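You operate a simulated robot arm through the tools that you are given. There is no shell and no other tool. Be economical: measure what you need, move in short steps, check, and stop when the job is done.

The job below is to be done with a simulated robot arm. You get a single attempt, and the scene is never put back.

JOB
Set the controls near the hall counter top. At the end: the clear bottle (marked "GLASS CLEANER") from the hall counter top is on the white blue-handled tray; the warm button is switched on; the red webbing tab is in the white small mesh basket; the fan button is switched on; the power button is switched off; whatever was shut is shut again. Leave all else as you found it, and nothing knocked over.
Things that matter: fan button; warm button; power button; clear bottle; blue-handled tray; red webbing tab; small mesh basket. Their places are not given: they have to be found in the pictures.

Only the result counts: the job must be done as asked and must still hold three seconds after the hand-in. Knocking over, shifting, dropping, spilling or breaking anything else fails it.

ROBOT AND FRAMES
A 6-joint arm with a two-finger parallel gripper, fixed in place. Base frame: the origin is at the foot of the arm, x ahead of it, y to its left, z up; the work surface is at about z = 900. Lengths are in mm, angles in degrees, forces in N, time in s.
With the tool pointing down near the work surface it reaches from about 240 to 660 mm from the base axis. Its first joint turns from -66.0 to 66.0 degrees. Payload 2.9 kg.
The tool frame sits at the grasp point between the pads (the TCP): z along the fingers, y along the line on which they close. The tips reach 30 mm beyond it. Largest opening 110 mm; finger width 20, thickness 10; the body of the gripper, 48 by 112 mm, starts 55 mm behind the TCP.
Orientation is that of the tool frame in the base frame, as [roll, pitch, yaw] about the fixed x, y, z axes, in that order (R = Rz(yaw) Ry(pitch) Rx(roll)). With the fingers straight down and closing along the base's y, the tool's x points along the base's -x, its y along +y and its z along -z.

CONTROLS
- The arm moves only by the tool jog_arm. Its argument "increments" is a list of rows, each a list of 7 numbers: the turn, a rotation vector about the tool's x, y, z in degrees, then the shift along the tool's x, y, z in mm, then the closure in counts, from 0 (fully open) to 255 (shut). In form: [[wx, wy, wz, x, y, z, gripper], ...]. A call has 1 to 10 rows; each row shifts and turns the commanded pose from where the row before left it, along the tool's axes as they then stand. Each row takes 0.2 s and may step no farther than 50 mm and 8.6 degrees from the row before; otherwise, or with a gripper value out of range, the whole call is refused. Where a pose cannot be reached the arm comes as near as it can. A force on the tool above 40 N (or 10 N above the force at the start of the call, whichever is more), or a blocked arm, ends the call early, and 0.2 s more pass. Each finger travels about 108 mm/s and halts on what it meets, pressing with about 30 N; the grip force reading is that of the motor and also rises with nothing between the fingers. The clock runs only during rows and for 0.2 s after the last one: add rows that do not move to give the fingers time. The reply holds the time, the measured pose of the TCP, the force on the tool along the base axes, the opening and the grip force, in the units named above and with some noise.
- Cameras (640 x 400 px; columns grow to the right, rows downward): "scene" is fixed at [92.6, 445.8, 1385.7]; the picture's right is [-0.61, -0.79, 0.00], its down [-0.42, 0.33, -0.84] and it looks along [0.66, -0.52, -0.54] (base axes); focal length 216 px, centre (320, 200). "wrist" rides on the gripper at [-36, 0, -57] in the tool frame; the picture's right is [0.00, -1.00, 0.00], its down [0.97, 0.00, -0.24] and it looks along [0.24, 0.00, 0.97] (tool axes); focal length 218 px, centre (320, 200).
- snapshot(camera): a new picture of that camera. No time passes.
- measure_at(camera, pixels): for up to 12 pixels [column, row] of the newest picture of that camera ("zoom" is the newest enlarged one), the place [x, y, z] in the base frame of the surface seen there, good to about 3 mm. No time passes.
- zoom(camera, box): a new picture of the part [left, top, right, bottom] of that camera's present view, enlarged. No time passes.
- close_job(): hands the job in; it is judged then, once.

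Go step by step. Measure first, check grasps and placings, and put right what went wrong. The budget is 80 turns and 38 pictures, counting those below and the enlarged ones. Unless the task says otherwise, let go and move clear before handing in, and close with one line.

The tools are called after "Request:" by a JSON object that holds its "api" and its "payload". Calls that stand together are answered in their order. jog_arm: Moves the arm, as the interface text tells. Its arguments: {"type":"object","properties":{"increments":{"type":"array","items":{"type":"array","items":{"type":"number"}}}},"required":["increments"]} The other tools are called the same way: snapshot (camera) takes a picture; measure_at (camera, pixels) gives the place of the surface under pixels of a picture; zoom (camera, box) takes an enlarged picture of a part of a camera's view; close_job () hands the job in.

At the start:

```text
clock: 0.0
eef_pos: [267.0, 281.2, 1260.6]
tool_rot: [180.0, -0.1, -179.9]
ft_force: [-0.8, -0.4, -0.4]
gripper_width: 110.3
grasp_force: 0.2
```

scene: 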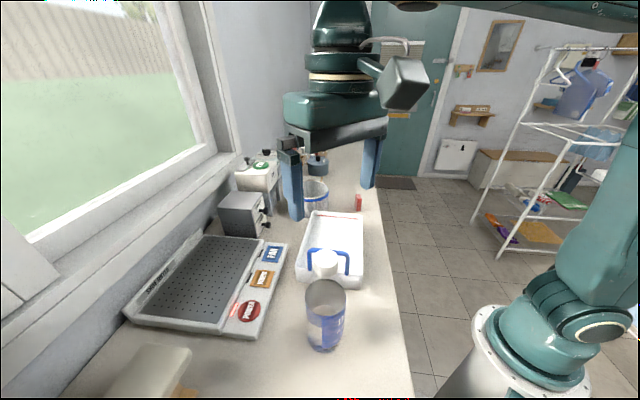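
wrist: 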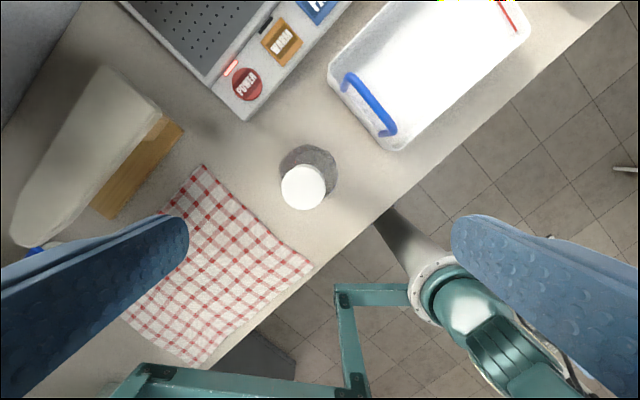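

The scene shows the button panel (FAN at ~270,255, WARM at ~262,279, POWER at ~249,311), the bottle at (325,300), the tray at (333,250), and a mesh basket near (315,195) with a red item at (358,202). I'll zoom in on these for detail.

Request:
{"api": "zoom", "payload": {"camera": "scene", "box": [220, 140, 400, 252]}}

Request:
{"api": "zoom", "payload": {"camera": "scene", "box": [120, 225, 376, 385]}}

Request:
{"api": "measure_at", "payload": {"camera": "scene", "pixels": [[271, 255], [262, 279], [249, 311], [325, 258], [324, 345], [330, 250], [358, 203], [316, 184], [315, 205], [240, 330], [280, 250], [345, 275]]}}

```text
3.56 times, centred on (310, 196) of scene
```

zoom: 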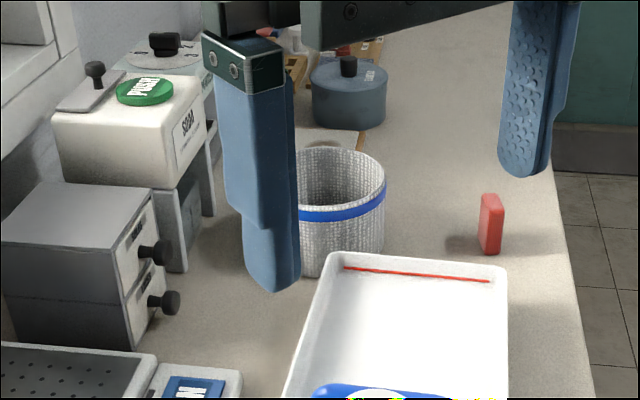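

```text
2.50 times, centred on (248, 305) of scene
```

zoom: 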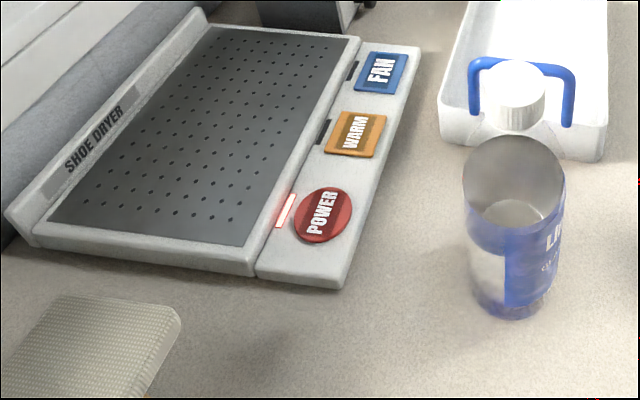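

```text
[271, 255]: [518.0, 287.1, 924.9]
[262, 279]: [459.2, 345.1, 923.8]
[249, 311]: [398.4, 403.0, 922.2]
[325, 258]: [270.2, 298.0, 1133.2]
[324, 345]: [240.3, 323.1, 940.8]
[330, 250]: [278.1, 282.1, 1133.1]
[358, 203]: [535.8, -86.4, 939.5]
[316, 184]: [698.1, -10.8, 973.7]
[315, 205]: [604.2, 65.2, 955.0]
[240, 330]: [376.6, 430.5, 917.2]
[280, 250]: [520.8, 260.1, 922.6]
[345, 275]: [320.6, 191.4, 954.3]
```

The POWER lamp is lit, while WARM and FAN are dark. I need a closer look at the bottle label, the red item and the far counter.

Request:
{"api": "zoom", "payload": {"camera": "scene", "box": [295, 240, 375, 360]}}

Request:
{"api": "zoom", "payload": {"camera": "scene", "box": [335, 185, 383, 215]}}

Request:
{"api": "zoom", "payload": {"camera": "wrist", "box": [220, 0, 540, 200]}}

Request:
{"api": "measure_at", "payload": {"camera": "wrist", "pixels": [[303, 186], [247, 84], [281, 42], [320, 3], [345, 75], [395, 132], [370, 105], [430, 60], [500, 15], [250, 215], [318, 158], [293, 157]]}}

```text
3.33 times, centred on (335, 300) of scene
```

zoom: 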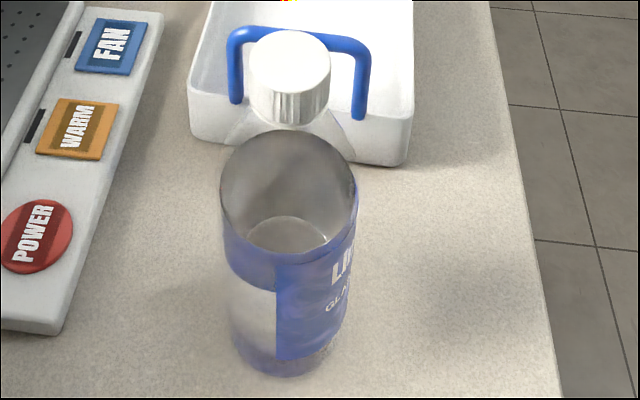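

```text
13.33 times, centred on (359, 200) of scene
```

zoom: 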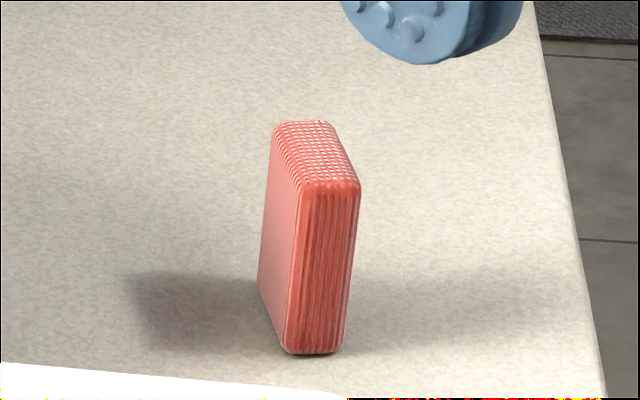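

```text
2.00 times, centred on (380, 100) of wrist
```

zoom: 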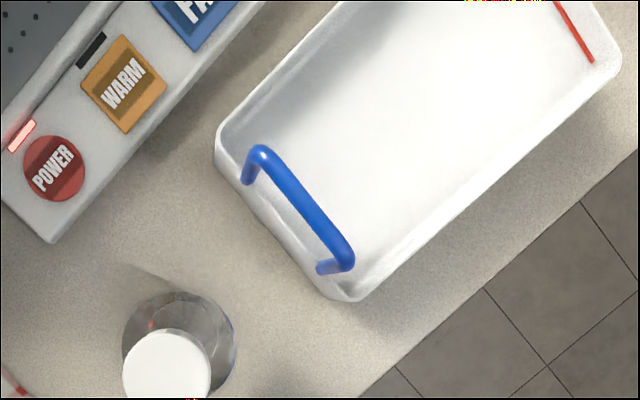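

```text
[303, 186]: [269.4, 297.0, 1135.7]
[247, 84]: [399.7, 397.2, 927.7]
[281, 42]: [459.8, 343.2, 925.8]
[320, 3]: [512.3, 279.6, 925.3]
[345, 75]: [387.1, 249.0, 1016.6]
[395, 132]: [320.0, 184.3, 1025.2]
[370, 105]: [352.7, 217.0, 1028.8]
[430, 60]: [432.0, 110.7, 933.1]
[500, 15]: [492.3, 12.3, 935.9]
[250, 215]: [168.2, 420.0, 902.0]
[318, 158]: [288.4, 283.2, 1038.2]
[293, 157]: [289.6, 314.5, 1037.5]
```

The bottle is at about (269,297), with its top at 1135. The buttons are FAN ≈ (519,287), WARM ≈ (459,344) and POWER ≈ (399,400), all at z ≈ 925. I'll close the fingers and move above WARM first.

Request:
{"api": "jog_arm", "payload": {"increments": [[0, 0, 0, -38.5, 12.5, 0, 255], [0, 0, 0, -38.5, 12.5, 0, 255], [0, 0, 0, -38.5, 12.5, 0, 255], [0, 0, 0, -38.5, 12.5, 0, 255], [0, 0, 0, -38.5, 12.5, 0, 255], [0, 0, 0, 0, 0, 48, 255], [0, 0, 0, 0, 0, 48, 255], [0, 0, 0, 0, 0, 48, 255], [0, 0, 0, 0, 0, 48, 255], [0, 0, 0, 0, 0, 48, 255]]}}

Request:
{"api": "snapshot", "payload": {"camera": "wrist"}}

Request:
{"api": "measure_at", "payload": {"camera": "wrist", "pixels": [[320, 200], [320, 120], [400, 120], [240, 120], [320, 50], [400, 50], [500, 100], [540, 180]]}}

```text
clock: 2.2
eef_pos: [446.6, 336.0, 1009.3]
tool_rot: [179.9, 0.0, 180.0]
ft_force: [0.6, 0.1, 0.1]
gripper_width: 0.0
grasp_force: 29.7
out of reach, approached as far as the arm can: row 5
```

```text
30 pictures are left
```

wrist: 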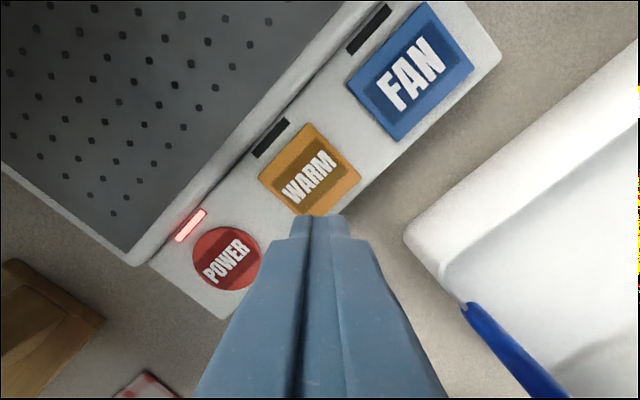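

```text
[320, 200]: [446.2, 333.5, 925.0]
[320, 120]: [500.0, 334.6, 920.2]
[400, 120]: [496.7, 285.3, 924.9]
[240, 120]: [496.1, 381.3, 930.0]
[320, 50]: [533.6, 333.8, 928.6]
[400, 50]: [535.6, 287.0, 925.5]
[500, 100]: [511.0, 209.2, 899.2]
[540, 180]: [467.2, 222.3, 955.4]
```

The arm is at (447,336,1009), limited by its reach at height, and the buttons are now clear in the picture. I'll measure their centres.

Request:
{"api": "measure_at", "payload": {"camera": "wrist", "pixels": [[310, 170], [411, 73], [226, 259], [270, 138], [369, 29], [467, 275], [440, 340], [405, 235]]}}

```text
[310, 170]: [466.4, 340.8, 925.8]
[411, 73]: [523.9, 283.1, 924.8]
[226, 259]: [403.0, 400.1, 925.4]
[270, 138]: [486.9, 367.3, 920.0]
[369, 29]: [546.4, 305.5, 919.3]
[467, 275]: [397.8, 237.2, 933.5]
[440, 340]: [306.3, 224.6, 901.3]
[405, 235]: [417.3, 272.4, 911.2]
```

WARM's centre is at (465,341) and z ≈ 925. I'll move over it and press in small steps.

Request:
{"api": "jog_arm", "payload": {"increments": [[0, 0, 0, -18, 5, 10, 255], [0, 0, 0, 0, 0, 32, 255], [0, 0, 0, 0, 0, 5, 255], [0, 0, 0, 0, 0, 3, 255], [0, 0, 0, 0, 0, 2, 255], [0, 0, 0, 0, 0, 2, 255], [0, 0, 0, 0, 0, 2, 255]]}}

Request:
{"api": "zoom", "payload": {"camera": "scene", "box": [200, 230, 320, 330]}}

```text
clock: 3.8
eef_pos: [463.8, 339.1, 954.1]
tool_rot: [179.9, 0.0, -180.0]
ft_force: [-0.2, -0.7, 1.2]
gripper_width: 0.0
grasp_force: 30.0
```

```text
4.00 times, centred on (260, 280) of scene
```

zoom: 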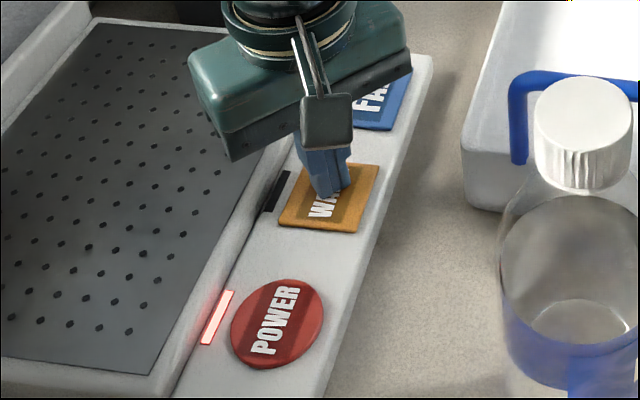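

The tip is just touching WARM and its lamp is still dark, so I'll press further.

Request:
{"api": "jog_arm", "payload": {"increments": [[0, 0, 0, 0, 0, 1.5, 255], [0, 0, 0, 0, 0, 1.5, 255], [0, 0, 0, 0, 0, 1.5, 255], [0, 0, 0, 0, 0, 0, 255]]}}

Request:
{"api": "zoom", "payload": {"camera": "scene", "box": [200, 230, 320, 330]}}

```text
clock: 4.8
eef_pos: [464.6, 338.6, 950.7]
tool_rot: [180.0, 0.1, 179.9]
ft_force: [-2.6, -2.9, 9.3]
gripper_width: 0.1
grasp_force: 30.4
```

```text
4.00 times, centred on (260, 280) of scene
```

zoom: 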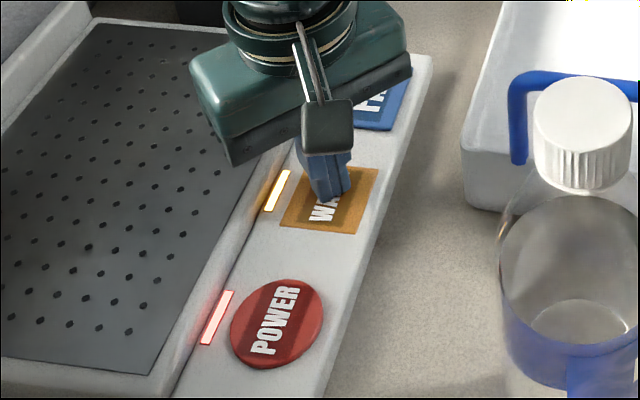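

WARM is now lit. I'll lift off, and check how much clearance the chest leaves before going to FAN.

Request:
{"api": "jog_arm", "payload": {"increments": [[0, 0, 0, 0, 0, -30, 255]]}}

Request:
{"api": "measure_at", "payload": {"camera": "scene", "pixels": [[245, 215], [258, 232], [222, 232], [243, 194], [222, 205], [269, 227], [266, 210], [340, 215], [358, 204], [358, 196], [325, 208], [305, 215]]}}

Request:
{"api": "snapshot", "payload": {"camera": "scene"}}

```text
clock: 5.2
eef_pos: [463.0, 339.3, 981.3]
tool_rot: [-180.0, -0.1, 179.9]
ft_force: [0.0, 0.1, 0.1]
gripper_width: 0.0
grasp_force: 29.8
```

```text
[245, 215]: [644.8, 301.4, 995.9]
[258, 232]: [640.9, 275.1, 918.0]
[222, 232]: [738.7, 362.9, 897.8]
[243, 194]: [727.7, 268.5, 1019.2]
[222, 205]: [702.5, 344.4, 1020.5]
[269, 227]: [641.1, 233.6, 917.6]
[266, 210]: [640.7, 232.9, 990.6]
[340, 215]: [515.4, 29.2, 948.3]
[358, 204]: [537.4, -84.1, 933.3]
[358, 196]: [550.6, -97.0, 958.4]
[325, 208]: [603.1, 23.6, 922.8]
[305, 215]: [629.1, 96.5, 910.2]
```

```text
27 pictures are left
```

scene: 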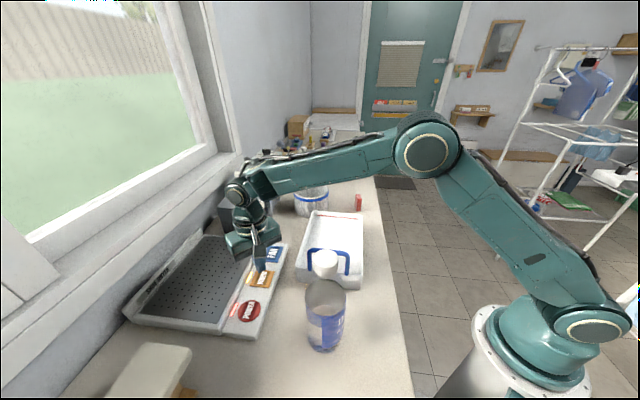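

The chest front is at x ≈ 640, well clear of FAN. I'll move to FAN (523,284) and press.

Request:
{"api": "jog_arm", "payload": {"increments": [[0, 0, 0, -30, -28, 0, 255], [0, 0, 0, -30, -27, 0, 255], [0, 0, 0, 0, 0, 24, 255], [0, 0, 0, 0, 0, 3, 255], [0, 0, 0, 0, 0, 1.5, 255], [0, 0, 0, 0, 0, 1.5, 255], [0, 0, 0, 0, 0, 1, 255]]}}

Request:
{"api": "zoom", "payload": {"camera": "scene", "box": [200, 230, 320, 330]}}

```text
clock: 6.8
eef_pos: [524.6, 283.9, 949.9]
tool_rot: [179.8, 0.1, 180.0]
ft_force: [-0.7, -0.6, 9.6]
gripper_width: 0.2
grasp_force: 30.3
```

```text
4.00 times, centred on (260, 280) of scene
```

zoom: 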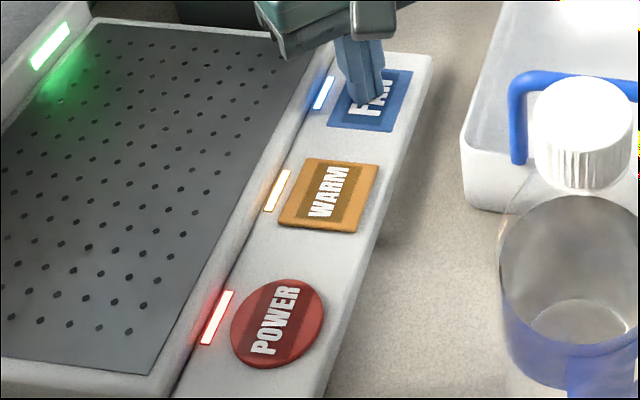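

FAN is lit and a green lamp has come on. Next I'll press POWER at (402,400).

Request:
{"api": "jog_arm", "payload": {"increments": [[0, 0, 0, 0, 0, -30, 255], [0, 0, 0, 31, 29, 0, 255], [0, 0, 0, 31, 29, 0, 255], [0, 0, 0, 30.5, 29, 0, 255], [0, 0, 0, 30, 29, 0, 255], [0, 0, 0, 0, 0, 24, 255], [0, 0, 0, 0, 0, 3, 255], [0, 0, 0, 0, 0, 1.5, 255], [0, 0, 0, 0, 0, 1.5, 255], [0, 0, 0, 0, 0, 1, 255]]}}

Request:
{"api": "zoom", "payload": {"camera": "scene", "box": [160, 220, 320, 330]}}

```text
clock: 9.0
eef_pos: [402.5, 400.4, 950.1]
tool_rot: [179.9, 0.1, 179.8]
ft_force: [-1.3, -7.1, 25.4]
gripper_width: 0.1
grasp_force: 30.1
```

```text
3.64 times, centred on (240, 275) of scene
```

zoom: 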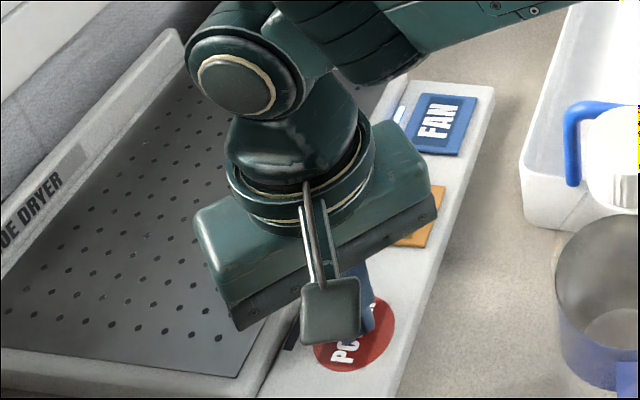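

POWER's lamp looks off and FAN is still on. I'll lift up and verify from the wrist camera.

Request:
{"api": "jog_arm", "payload": {"increments": [[0, 0, 0, 0, 0, -40, 255], [0, 0, 0, 0, 0, -50, 255], [0, 0, 0, 5, -5, -50, 0], [0, 0, 0, 5, -5, -50, 0], [0, 0, 0, 5, -5, -50, 0], [0, 0, 0, 5, -5, -20, 0]]}}

Request:
{"api": "snapshot", "payload": {"camera": "wrist"}}

Request:
{"api": "zoom", "payload": {"camera": "scene", "box": [290, 230, 380, 360]}}

```text
refused: row 3 steps farther than a row can; nothing moved
```

```text
24 pictures are left
```

wrist: 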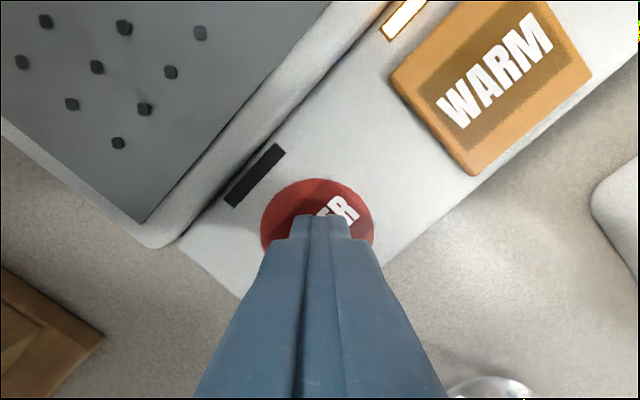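

```text
3.08 times, centred on (335, 295) of scene
```

zoom: 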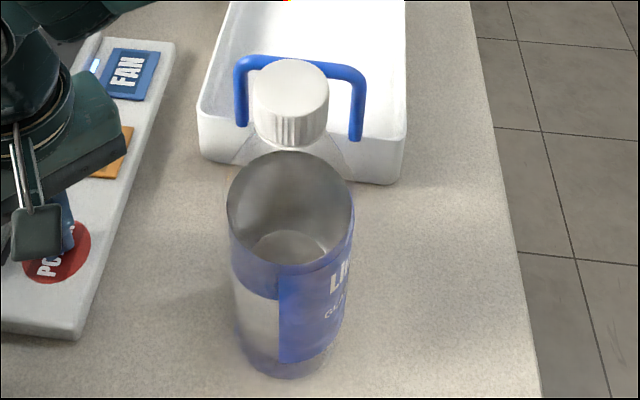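

POWER is off, with WARM and FAN on. I'll measure the bottle's profile and lift clear with legal steps.

Request:
{"api": "measure_at", "payload": {"camera": "zoom", "pixels": [[290, 100], [290, 115], [290, 140], [290, 147], [290, 156], [290, 180], [290, 263], [245, 145], [290, 375], [235, 270], [350, 270], [292, 80]]}}

Request:
{"api": "jog_arm", "payload": {"increments": [[0, 0, 0, 0, 0, -40, 255], [0, 0, 0, 0, 0, -48, 255], [0, 0, 0, 5, -5, -48, 0], [0, 0, 0, 5, -5, -48, 0], [0, 0, 0, 5, -5, -48, 0], [0, 0, 0, 5, -5, -25, 0]]}}

Request:
{"api": "snapshot", "payload": {"camera": "wrist"}}

```text
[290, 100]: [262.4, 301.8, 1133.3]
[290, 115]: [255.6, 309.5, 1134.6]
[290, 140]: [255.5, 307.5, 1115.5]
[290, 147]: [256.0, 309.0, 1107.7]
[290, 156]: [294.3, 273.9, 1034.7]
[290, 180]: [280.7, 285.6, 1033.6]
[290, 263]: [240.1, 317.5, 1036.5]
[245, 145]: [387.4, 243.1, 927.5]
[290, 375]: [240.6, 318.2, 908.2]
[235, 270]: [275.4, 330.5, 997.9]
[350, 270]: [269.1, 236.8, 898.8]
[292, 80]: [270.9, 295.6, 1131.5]
```

```text
clock: 10.4
eef_pos: [382.7, 380.1, 1205.3]
tool_rot: [180.0, 0.0, -180.0]
ft_force: [-0.1, 0.1, -0.2]
gripper_width: 109.9
grasp_force: 0.1
```

```text
22 pictures are left
```

wrist: 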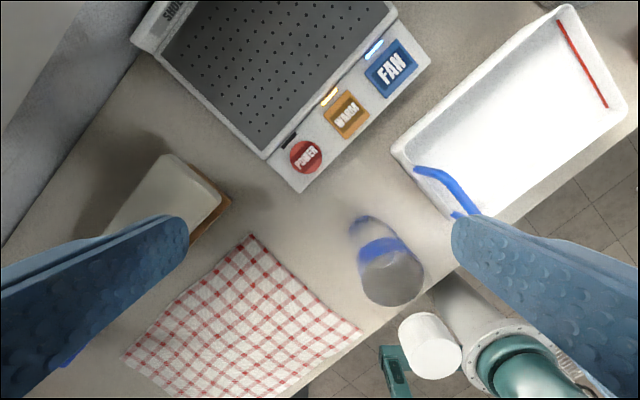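

The cap centre is ≈ (270.5,295.5), spanning z 1107–1134 with a diameter of about 40. I'll move above it and descend so the pads straddle the cap.

Request:
{"api": "jog_arm", "payload": {"increments": [[0, 0, 0, 37.3, -28.2, 0, 0], [0, 0, 0, 37.3, -28.2, 0, 0], [0, 0, 0, 37.3, -28.2, 0, 0], [0, 0, 0, 0, 0, 20, 0], [0, 0, 0, 0, 0, 0, 0]]}}

Request:
{"api": "snapshot", "payload": {"camera": "wrist"}}

Request:
{"api": "measure_at", "payload": {"camera": "wrist", "pixels": [[320, 240], [300, 240], [340, 240], [320, 220], [320, 260]]}}

```text
clock: 11.6
eef_pos: [270.2, 294.0, 1183.3]
tool_rot: [-180.0, 0.1, 179.9]
ft_force: [0.6, -0.1, 0.2]
gripper_width: 110.1
grasp_force: 0.0
```

```text
21 pictures are left
```

wrist: 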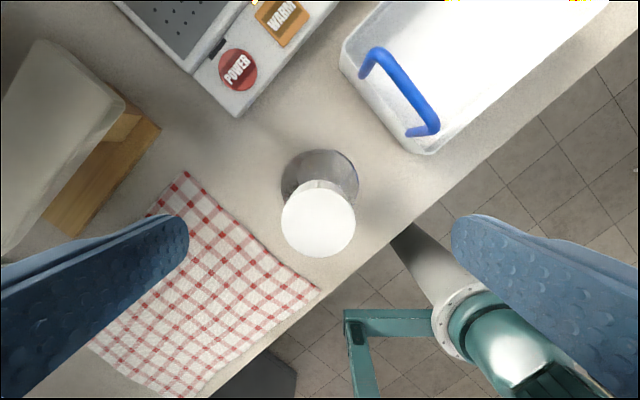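

```text
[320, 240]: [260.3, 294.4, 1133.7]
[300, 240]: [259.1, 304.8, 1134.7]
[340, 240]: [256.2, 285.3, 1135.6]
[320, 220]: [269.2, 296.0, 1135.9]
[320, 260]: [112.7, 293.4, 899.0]
```

The cap is centred at pixel (318,219), which is (269.5,296). I'll descend to 1130 and close.

Request:
{"api": "jog_arm", "payload": {"increments": [[0, 0, 0, 0.7, 1.7, 30, 0], [0, 0, 0, 0, 0, 23, 0], [0, 0, 0, 0, 0, 0, 120], [0, 0, 0, 0, 0, 0, 255], [0, 0, 0, 0, 0, 0, 255], [0, 0, 0, 0, 0, 0, 255]]}}

```text
clock: 13.0
eef_pos: [270.1, 297.1, 1130.9]
tool_rot: [-179.9, 0.0, -180.0]
ft_force: [0.9, -1.5, 0.6]
gripper_width: 37.6
grasp_force: 30.0
```

The grip is firm at 37.6 mm. I'll lift and check.

Request:
{"api": "jog_arm", "payload": {"increments": [[0, 0, 0, 0, 0, -15, 255], [0, 0, 0, 0, 0, -25, 255], [0, 0, 0, 0, 0, -30, 255], [0, 0, 0, 0, 0, -30, 255], [0, 0, 0, 0, 0, 0, 255]]}}

Request:
{"api": "snapshot", "payload": {"camera": "scene"}}

Request:
{"api": "measure_at", "payload": {"camera": "scene", "pixels": [[340, 230], [325, 240], [350, 240], [313, 212], [362, 214], [297, 275], [362, 287], [335, 222], [318, 230], [338, 260], [352, 222]]}}

```text
clock: 14.2
eef_pos: [269.9, 296.7, 1232.9]
tool_rot: [-179.9, 0.0, 180.0]
ft_force: [-1.4, 0.2, -5.7]
gripper_width: 37.7
grasp_force: 29.4
```

```text
20 pictures are left
```

scene: 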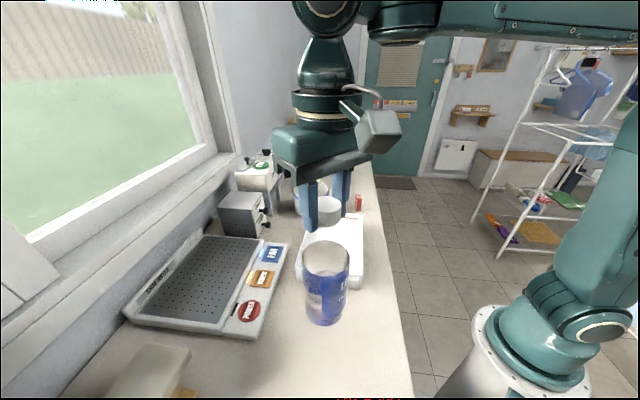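

```text
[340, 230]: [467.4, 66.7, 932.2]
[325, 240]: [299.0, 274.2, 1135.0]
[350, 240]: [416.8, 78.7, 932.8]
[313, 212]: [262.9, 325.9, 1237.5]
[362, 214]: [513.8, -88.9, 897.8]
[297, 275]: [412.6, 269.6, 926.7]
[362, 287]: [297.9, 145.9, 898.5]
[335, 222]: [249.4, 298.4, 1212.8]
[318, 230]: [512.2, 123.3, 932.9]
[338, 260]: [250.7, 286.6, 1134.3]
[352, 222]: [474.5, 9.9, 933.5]
```

The bottle is lifted cleanly. The tray floor is z ≈ 932 with its centre near (437,129), and the handle is at (353,217) up to z ≈ 1030. I'll route around the handle's window side.

Request:
{"api": "jog_arm", "payload": {"increments": [[0, 0, 0, -37.5, -3, 0, 255], [0, 0, 0, -37.5, -3, 0, 255], [0, 0, 0, -37.5, -3, 0, 255], [0, 0, 0, -37.5, -3, 0, 255], [0, 0, 0, -4.25, -39, 0, 255], [0, 0, 0, -4.25, -39, 0, 255], [0, 0, 0, -4.25, -39, 0, 255], [0, 0, 0, -4.25, -39, 0, 255], [0, 0, 0, 0, 0, 0, 255]]}}

Request:
{"api": "snapshot", "payload": {"camera": "scene"}}

Request:
{"api": "snapshot", "payload": {"camera": "wrist"}}

```text
clock: 16.2
eef_pos: [437.1, 128.4, 1232.0]
tool_rot: [179.9, 0.1, 180.0]
ft_force: [-0.1, -0.8, -6.0]
gripper_width: 37.5
grasp_force: 30.1
```

```text
19 pictures are left
```

scene: 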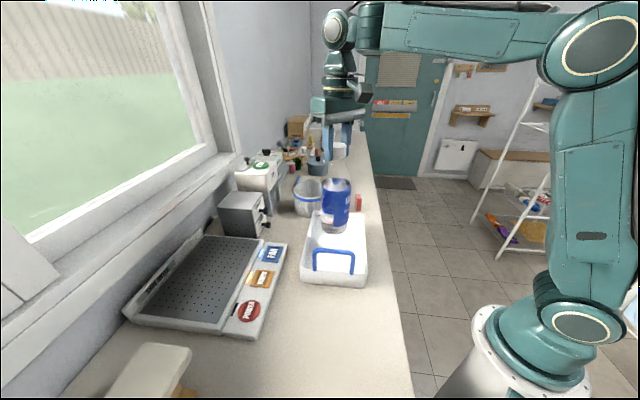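

```text
18 pictures are left
```

wrist: 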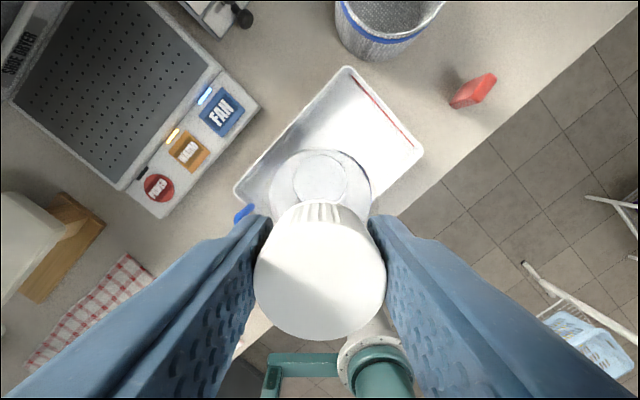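

The bottle hangs over the tray. I'll measure the tray's edges to check it is centred.

Request:
{"api": "measure_at", "payload": {"camera": "wrist", "pixels": [[236, 188], [346, 68], [421, 152], [290, 130], [385, 110], [475, 90], [459, 104], [494, 78], [337, 15], [443, 15], [390, 10], [380, 60]]}}

Request:
{"api": "measure_at", "payload": {"camera": "scene", "pixels": [[309, 215], [366, 216], [301, 275], [366, 280], [334, 268], [326, 234], [300, 240], [350, 240]]}}

```text
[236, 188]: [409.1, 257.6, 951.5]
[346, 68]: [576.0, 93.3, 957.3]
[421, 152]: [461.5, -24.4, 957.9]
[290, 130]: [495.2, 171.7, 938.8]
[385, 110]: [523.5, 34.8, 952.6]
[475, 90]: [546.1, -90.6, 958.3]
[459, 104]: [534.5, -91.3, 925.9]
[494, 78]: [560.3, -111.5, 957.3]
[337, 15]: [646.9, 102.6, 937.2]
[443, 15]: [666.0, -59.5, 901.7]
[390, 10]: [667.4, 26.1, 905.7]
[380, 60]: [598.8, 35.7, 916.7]
```

```text
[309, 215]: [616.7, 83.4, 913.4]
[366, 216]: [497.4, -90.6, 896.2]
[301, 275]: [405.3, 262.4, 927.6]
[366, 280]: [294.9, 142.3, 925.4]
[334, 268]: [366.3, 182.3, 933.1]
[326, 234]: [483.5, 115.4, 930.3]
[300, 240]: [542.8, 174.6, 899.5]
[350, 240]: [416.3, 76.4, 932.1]
```

The tray centre is at (434,118), so I'll shift slightly and lower the bottle until it touches.

Request:
{"api": "jog_arm", "payload": {"increments": [[0, 0, 0, 3, -9, 0, 255], [0, 0, 0, 0, 0, 30, 255], [0, 0, 0, 0, 0, 25, 255], [0, 0, 0, 0, 0, 8, 255], [0, 0, 0, 0, 0, 2, 255], [0, 0, 0, 0, 0, 1.5, 255], [0, 0, 0, 0, 0, 0, 255]]}}

```text
clock: 17.8
eef_pos: [433.3, 119.4, 1166.4]
tool_rot: [179.9, 0.1, 180.0]
ft_force: [-2.4, -0.6, 10.3]
gripper_width: 37.5
grasp_force: 30.1
```

The bottle has made contact with the tray floor. I'll back off 1 mm and open.

Request:
{"api": "jog_arm", "payload": {"increments": [[0, 0, 0, 0, 0, -1, 255], [0, 0, 0, 0, 0, 0, 200], [0, 0, 0, 0, 0, 0, 0], [0, 0, 0, 0, 0, 0, 0], [0, 0, 0, 0, 0, 0, 0], [0, 0, 0, 0, 0, -25, 0], [0, 0, 0, 0, 0, -40, 0]]}}

Request:
{"api": "snapshot", "payload": {"camera": "scene"}}

```text
clock: 19.4
eef_pos: [434.4, 121.5, 1230.0]
tool_rot: [179.8, 0.1, 179.9]
ft_force: [0.1, -1.1, 0.2]
gripper_width: 109.9
grasp_force: 0.1
```

```text
17 pictures are left
```

scene: 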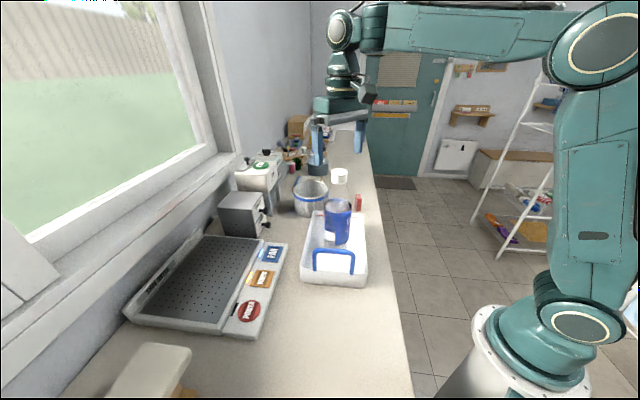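

The bottle stands in the tray. Next is the red tab at about (545,-97), and I'll move above it for a look.

Request:
{"api": "jog_arm", "payload": {"increments": [[0, 0, 0, -19.5, -43.5, 0, 0], [0, 0, 0, -19.5, -43.5, 0, 0], [0, 0, 0, -19.5, -43.5, 0, 0], [0, 0, 0, -19.5, -43.5, 0, 0], [0, 0, 0, -19.5, -43.5, 0, 0], [0, 0, 0, 0, 0, 45, 0], [0, 0, 0, 0, 0, 45, 0], [0, 0, 0, 0, 0, 40, 0]]}}

Request:
{"api": "snapshot", "payload": {"camera": "wrist"}}

```text
clock: 21.2
eef_pos: [528.7, -100.5, 1101.0]
tool_rot: [180.0, 0.0, 179.9]
ft_force: [-0.5, 0.8, 0.2]
gripper_width: 110.2
grasp_force: 0.1
```

```text
16 pictures are left
```

wrist: 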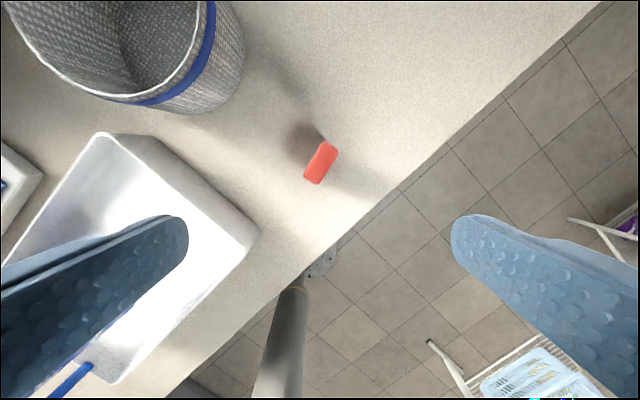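

Request:
{"api": "measure_at", "payload": {"camera": "wrist", "pixels": [[320, 163], [327, 145], [315, 180], [310, 173], [332, 152], [330, 147], [220, 85], [130, 98], [60, 80], [215, 20], [150, 50], [236, 105]]}}

Request:
{"api": "zoom", "payload": {"camera": "wrist", "box": [280, 120, 360, 200]}}

```text
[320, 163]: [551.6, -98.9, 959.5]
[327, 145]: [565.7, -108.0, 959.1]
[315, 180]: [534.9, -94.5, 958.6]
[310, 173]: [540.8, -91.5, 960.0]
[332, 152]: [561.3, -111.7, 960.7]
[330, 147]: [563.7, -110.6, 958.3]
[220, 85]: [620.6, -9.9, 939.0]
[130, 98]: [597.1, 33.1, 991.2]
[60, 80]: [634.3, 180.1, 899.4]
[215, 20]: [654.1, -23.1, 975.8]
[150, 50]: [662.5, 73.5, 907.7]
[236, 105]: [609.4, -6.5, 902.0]
```

```text
5.00 times, centred on (320, 160) of wrist
```

zoom: 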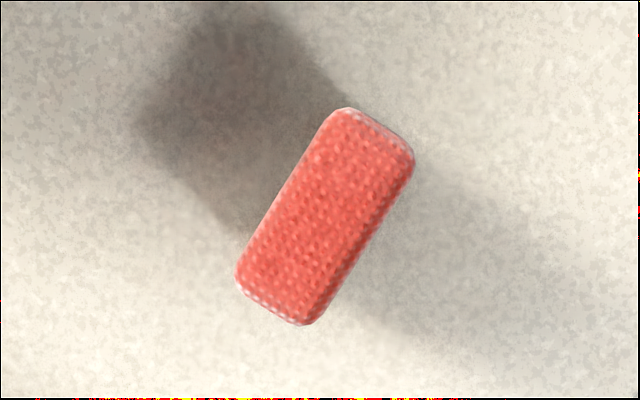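

The tab's centre is at (551,-99) with its top at 959. It is about 16×36×60, with the long axis at about -31°. I'll rotate the tool by 31° and descend to just above it.

Request:
{"api": "jog_arm", "payload": {"increments": [[0, 0, 0, -22.3, 1.5, 0, 0], [0, 0, 7.75, 0, 0, 20, 0], [0, 0, 7.75, 0, 0, 25, 0], [0, 0, 7.75, 0, 0, 25, 0], [0, 0, 7.75, 0, 0, 25, 0], [0, 0, 0, 0, 0, 0, 0]]}}

Request:
{"api": "snapshot", "payload": {"camera": "wrist"}}

```text
clock: 22.6
eef_pos: [553.1, -95.7, 1006.5]
tool_rot: [-180.0, 0.0, 148.8]
ft_force: [0.1, -0.9, -0.1]
gripper_width: 110.3
grasp_force: 0.1
```

```text
14 pictures are left
```

wrist: 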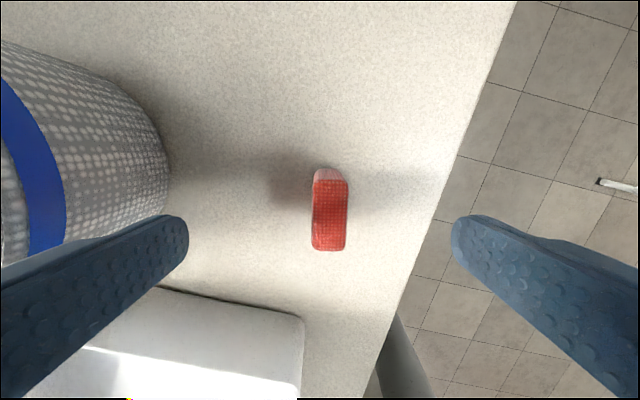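

The tab is aligned, with its top centred at about (330,215). I'll measure to fix the offset.

Request:
{"api": "measure_at", "payload": {"camera": "wrist", "pixels": [[330, 215], [318, 215], [344, 215], [330, 190], [330, 243], [165, 150], [160, 280], [300, 320]]}}

```text
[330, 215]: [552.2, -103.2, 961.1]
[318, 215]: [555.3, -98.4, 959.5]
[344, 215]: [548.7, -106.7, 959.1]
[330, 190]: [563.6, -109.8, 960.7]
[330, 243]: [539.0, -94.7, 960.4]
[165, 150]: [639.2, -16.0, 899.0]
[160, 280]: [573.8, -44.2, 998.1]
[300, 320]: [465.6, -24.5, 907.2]
```

The tab's centre is (551.5,-102). I'll correct by about -6 mm along tool y, descend to 938 and close.

Request:
{"api": "jog_arm", "payload": {"increments": [[0, 0, 0, -1.9, -6, 0, 0], [0, 0, 0, 0, 0, 35, 0], [0, 0, 0, 0, 0, 33, 0], [0, 0, 0, 0, 0, 0, 150], [0, 0, 0, 0, 0, 0, 255], [0, 0, 0, 0, 0, 0, 255], [0, 0, 0, 0, 0, 0, 255]]}}

```text
clock: 24.2
eef_pos: [550.8, -100.5, 939.0]
tool_rot: [-180.0, 0.1, 149.1]
ft_force: [0.3, 0.8, -0.5]
gripper_width: 18.2
grasp_force: 29.9
```

I'm gripping the tab at 18 mm. I'll lift and look toward the basket.

Request:
{"api": "jog_arm", "payload": {"increments": [[0, 0, 0, 0, 0, -20, 255], [0, 0, 0, 0, 0, -40, 255], [0, 0, 0, 0, 0, -45, 255], [0, 0, 0, 0, 0, -30, 255], [0, 0, 0, 0, 0, 0, 255]]}}

Request:
{"api": "snapshot", "payload": {"camera": "wrist"}}

Request:
{"api": "zoom", "payload": {"camera": "scene", "box": [280, 160, 376, 220]}}

```text
clock: 25.4
eef_pos: [552.3, -101.0, 1075.9]
tool_rot: [-180.0, -0.1, 149.0]
ft_force: [0.2, -0.3, -0.4]
gripper_width: 18.0
grasp_force: 30.2
```

```text
13 pictures are left
```

wrist: 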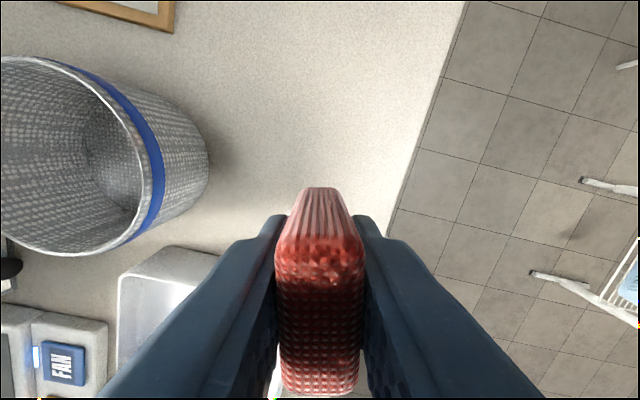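

```text
6.67 times, centred on (328, 190) of scene
```

zoom: 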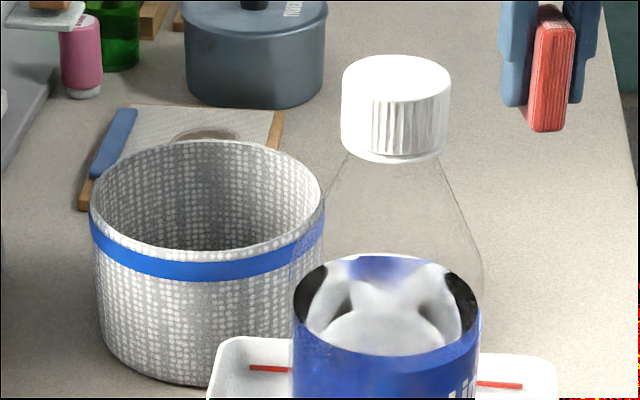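

Request:
{"api": "measure_at", "payload": {"camera": "wrist", "pixels": [[145, 150], [152, 190], [50, 60], [30, 250], [95, 82], [110, 240], [105, 150], [60, 150], [200, 180], [135, 120], [80, 254]]}}

Request:
{"api": "measure_at", "payload": {"camera": "zoom", "pixels": [[93, 210], [320, 200], [205, 142], [190, 258], [205, 170], [140, 155], [270, 155], [200, 380]]}}

```text
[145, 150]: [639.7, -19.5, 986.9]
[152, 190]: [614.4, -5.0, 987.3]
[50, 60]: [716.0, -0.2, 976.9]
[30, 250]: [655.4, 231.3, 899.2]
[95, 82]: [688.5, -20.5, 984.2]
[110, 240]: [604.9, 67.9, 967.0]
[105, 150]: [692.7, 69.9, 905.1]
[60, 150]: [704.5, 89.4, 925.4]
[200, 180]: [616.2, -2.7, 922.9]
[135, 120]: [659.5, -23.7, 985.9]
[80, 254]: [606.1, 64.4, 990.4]
```

```text
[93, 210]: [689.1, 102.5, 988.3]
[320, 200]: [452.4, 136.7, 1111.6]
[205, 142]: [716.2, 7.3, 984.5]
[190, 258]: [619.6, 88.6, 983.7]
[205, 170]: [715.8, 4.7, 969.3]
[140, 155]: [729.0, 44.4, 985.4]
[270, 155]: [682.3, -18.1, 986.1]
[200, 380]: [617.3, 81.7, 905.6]
```

The basket rim centre is ≈ (664,41,987) with a radius of about 65. Before swinging over, I need the forearm's height relative to the bottle top (1167), so I'll take a scene picture.

Request:
{"api": "snapshot", "payload": {"camera": "scene"}}

```text
11 pictures are left
```

scene: 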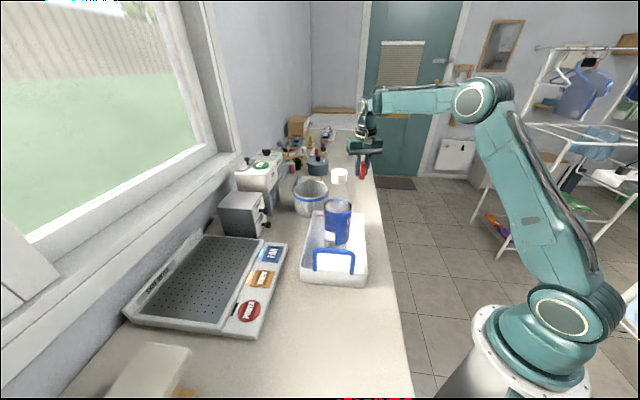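

Request:
{"api": "measure_at", "payload": {"camera": "scene", "pixels": [[475, 100], [440, 100], [410, 102], [390, 102], [440, 112], [410, 113], [390, 112], [440, 90], [475, 120], [530, 190], [562, 316], [366, 130]]}}

```text
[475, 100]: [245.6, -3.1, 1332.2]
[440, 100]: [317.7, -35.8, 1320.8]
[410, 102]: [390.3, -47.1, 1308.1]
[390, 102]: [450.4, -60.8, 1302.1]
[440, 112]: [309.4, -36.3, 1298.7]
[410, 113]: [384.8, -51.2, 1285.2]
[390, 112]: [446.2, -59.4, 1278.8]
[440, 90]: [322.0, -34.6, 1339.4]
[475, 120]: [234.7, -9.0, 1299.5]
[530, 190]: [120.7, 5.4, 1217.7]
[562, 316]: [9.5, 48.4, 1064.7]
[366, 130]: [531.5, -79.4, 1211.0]
```

The forearm is at z ≈ 1300 with a half-width of about 28, and it stays at least 45 mm clear of the bottle sideways. I'll turn back to closing along y and move over the basket at (636,38).

Request:
{"api": "jog_arm", "payload": {"increments": [[0, 0, -7.75, 0, 0, 0, 255], [0, 0, -7.75, 0, 0, 0, 255], [0, 0, -7.75, 0, 0, 0, 255], [0, 0, -7.75, 0, 0, 0, 255], [0, 0, 0, -21, 34.75, 0, 255], [0, 0, 0, -21, 34.75, 5, 255], [0, 0, 0, -21, 34.75, 5, 255], [0, 0, 0, -21, 34.75, 5, 255], [0, 0, 0, 0, 0, 0, 255]]}}

Request:
{"api": "snapshot", "payload": {"camera": "wrist"}}

Request:
{"api": "zoom", "payload": {"camera": "scene", "box": [264, 60, 424, 220]}}

```text
clock: 27.4
eef_pos: [636.4, 40.0, 1054.8]
tool_rot: [179.9, -0.1, -179.9]
ft_force: [0.2, 0.4, 0.4]
gripper_width: 17.8
grasp_force: 29.8
```

```text
10 pictures are left
```

wrist: 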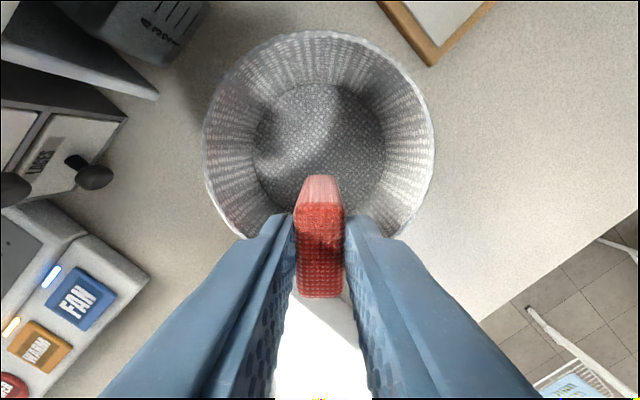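

```text
2.50 times, centred on (344, 140) of scene
```

zoom: 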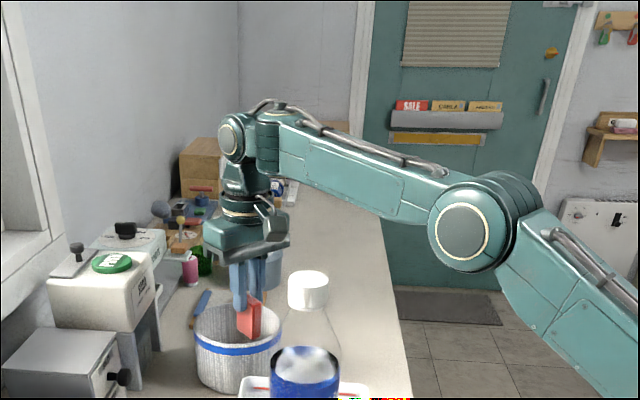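

The tab is over the basket. I'll lower it inside to z ≈ 953 while moving slightly outward.

Request:
{"api": "jog_arm", "payload": {"increments": [[0, 0, 0, -3, 0, 25, 255], [0, 0, 0, -3, 0, 25, 255], [0, 0, 0, -2, 0, 25, 255], [0, 0, 0, 0, 0, 15, 255], [0, 0, 0, 0, 0, 11, 255], [0, 0, 0, 0, 0, 0, 255]]}}

Request:
{"api": "snapshot", "payload": {"camera": "scene"}}

```text
clock: 28.6
eef_pos: [647.9, 36.0, 971.0]
tool_rot: [179.8, 1.1, 179.9]
ft_force: [0.5, -0.8, 2.7]
gripper_width: 17.8
grasp_force: 29.8
stopped in row 5: the force on the tool passed its limit (the readings are from after the stop); the commanded pose is now the measured one
```

```text
8 pictures are left
```

scene: 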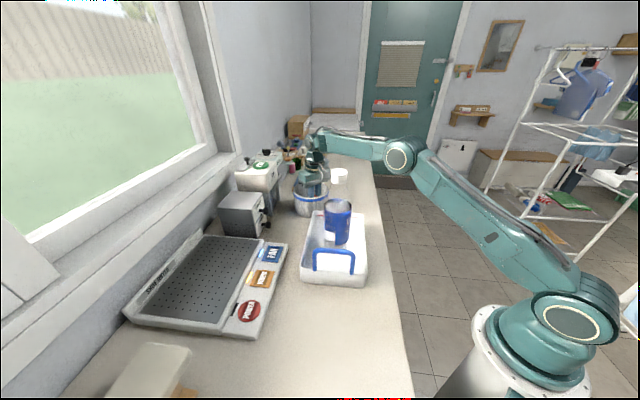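

The arm stopped at z = 971 on a light contact. I'll look closely before doing anything.

Request:
{"api": "snapshot", "payload": {"camera": "wrist"}}

Request:
{"api": "zoom", "payload": {"camera": "scene", "box": [272, 120, 384, 220]}}

```text
7 pictures are left
```

wrist: 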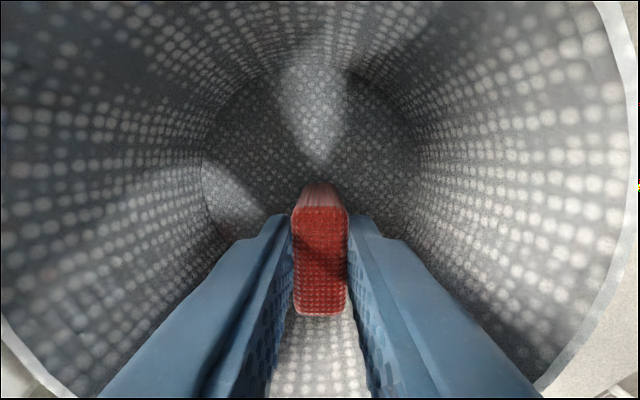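

```text
4.00 times, centred on (328, 170) of scene
```

zoom: 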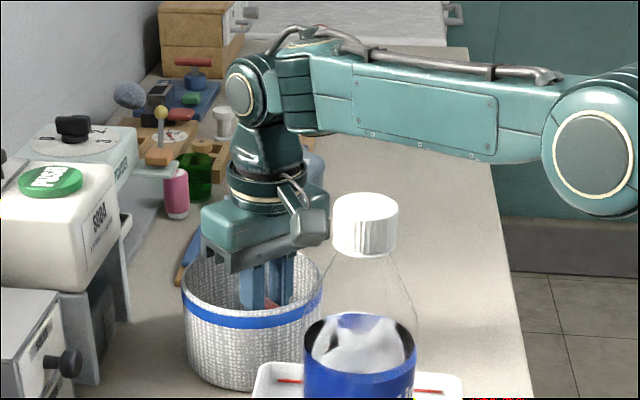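

The tab is well inside the basket, with its bottom about 25 mm above the floor. I'll back off 3 mm and release gently here.

Request:
{"api": "jog_arm", "payload": {"increments": [[0, 0, 0, 0, 0, -3, 255], [0, 0, 0, 0, 0, 0, 255], [0, 0, 0, 0, 0, 0, 190], [0, 0, 0, 0, 0, 0, 160], [0, 0, 0, 0, 0, 0, 160]]}}

Request:
{"api": "snapshot", "payload": {"camera": "wrist"}}

```text
clock: 29.8
eef_pos: [646.8, 35.9, 973.8]
tool_rot: [179.9, 1.2, 179.9]
ft_force: [0.0, 0.2, -0.1]
gripper_width: 40.7
grasp_force: 0.0
```

```text
5 pictures are left
```

wrist: 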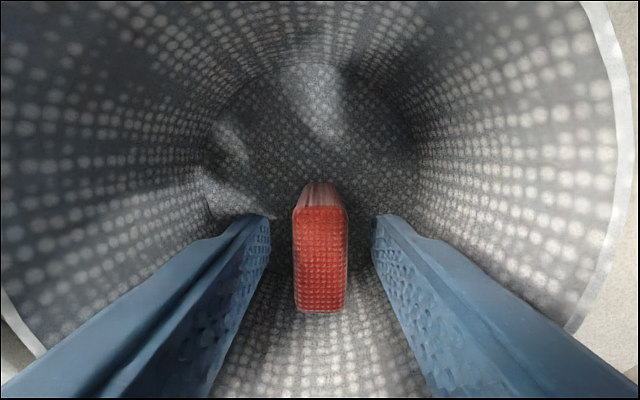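

The tab barely moved on release, so it was already resting on something. I'll measure it and the floor.

Request:
{"api": "measure_at", "payload": {"camera": "wrist", "pixels": [[320, 260], [320, 225], [320, 195], [320, 140], [280, 140], [390, 140], [320, 345], [250, 370], [320, 380], [320, 300]]}}

```text
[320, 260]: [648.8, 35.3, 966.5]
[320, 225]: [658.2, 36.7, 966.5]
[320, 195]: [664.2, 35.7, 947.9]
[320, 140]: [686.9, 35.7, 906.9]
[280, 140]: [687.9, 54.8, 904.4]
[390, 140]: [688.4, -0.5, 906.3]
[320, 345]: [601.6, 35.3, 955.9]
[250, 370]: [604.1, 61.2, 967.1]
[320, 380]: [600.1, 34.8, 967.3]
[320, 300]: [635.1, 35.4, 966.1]
```

The tab stands upright on the basket floor (top 966, floor 906). I'll retreat straight up, easing inward once the fingertips are above it.

Request:
{"api": "jog_arm", "payload": {"increments": [[0, 0, 0, 0, 0, -15, 160], [0, 0, 0, 0, 0, -20, 160], [0, 0, 0, 4, 0, -20, 160], [0, 0, 0, 5, 0, -25, 160], [0, 0, 0, 10, -5, -30, 160], [0, 0, 0, 25, -20, -25, 160], [0, 0, 0, 30, -30, -25, 160], [0, 0, 0, 20, -35, -20, 160], [0, 0, 0, 20, -35, -20, 160], [0, 0, 0, 0, 0, 0, 160]]}}

Request:
{"api": "snapshot", "payload": {"camera": "scene"}}

Request:
{"api": "snapshot", "payload": {"camera": "wrist"}}

```text
clock: 32.0
eef_pos: [529.1, -88.3, 1171.9]
tool_rot: [179.9, 1.1, -180.0]
ft_force: [0.0, 0.6, -0.6]
gripper_width: 40.9
grasp_force: 0.1
```

```text
4 pictures are left
```

scene: 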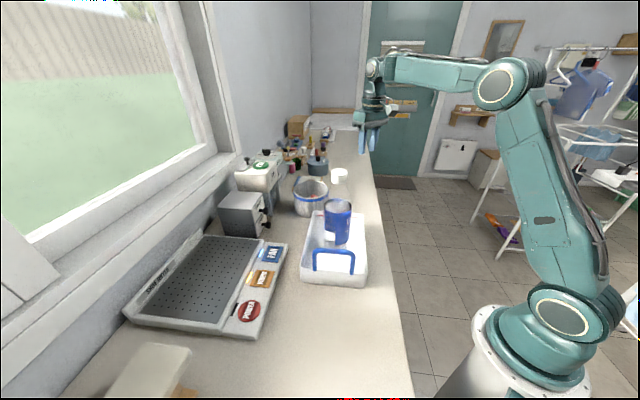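

```text
3 pictures are left
```

wrist: 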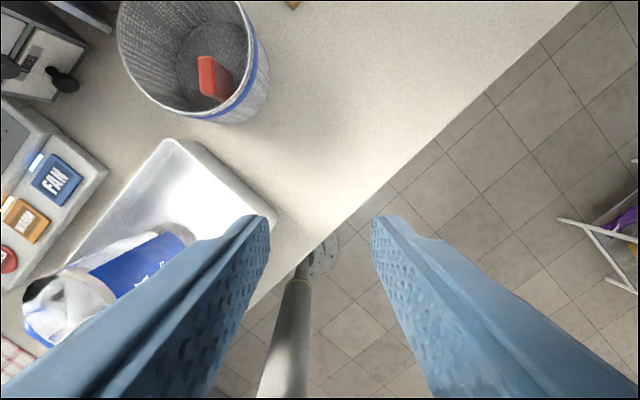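

The tab is in the basket and the bottle is upright in the tray. One last check of the lamps and the bottle.

Request:
{"api": "zoom", "payload": {"camera": "scene", "box": [200, 160, 390, 330]}}

```text
2.35 times, centred on (295, 245) of scene
```

zoom: 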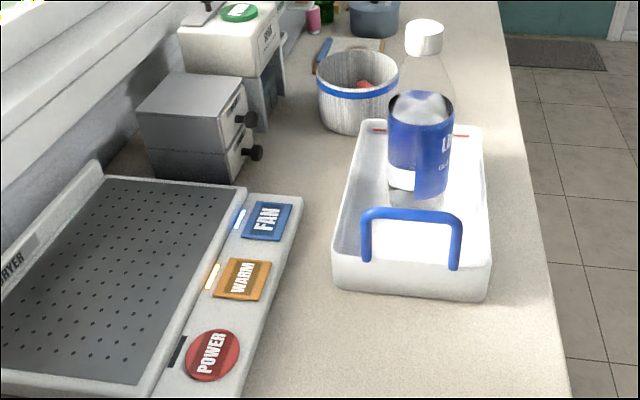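

FAN and WARM are lit, POWER is dark, the bottle stands in the tray, the tab is in the basket, and the drawers were never opened. I'm handing in.

Request:
{"api": "close_job", "payload": {}}

```text
The job is handed in.
```

The job is handed in: the warm and fan buttons are on and power is off, the clear bottle stands upright on the blue-handled tray, the red tab is in the mesh basket, and nothing was knocked over or left open.
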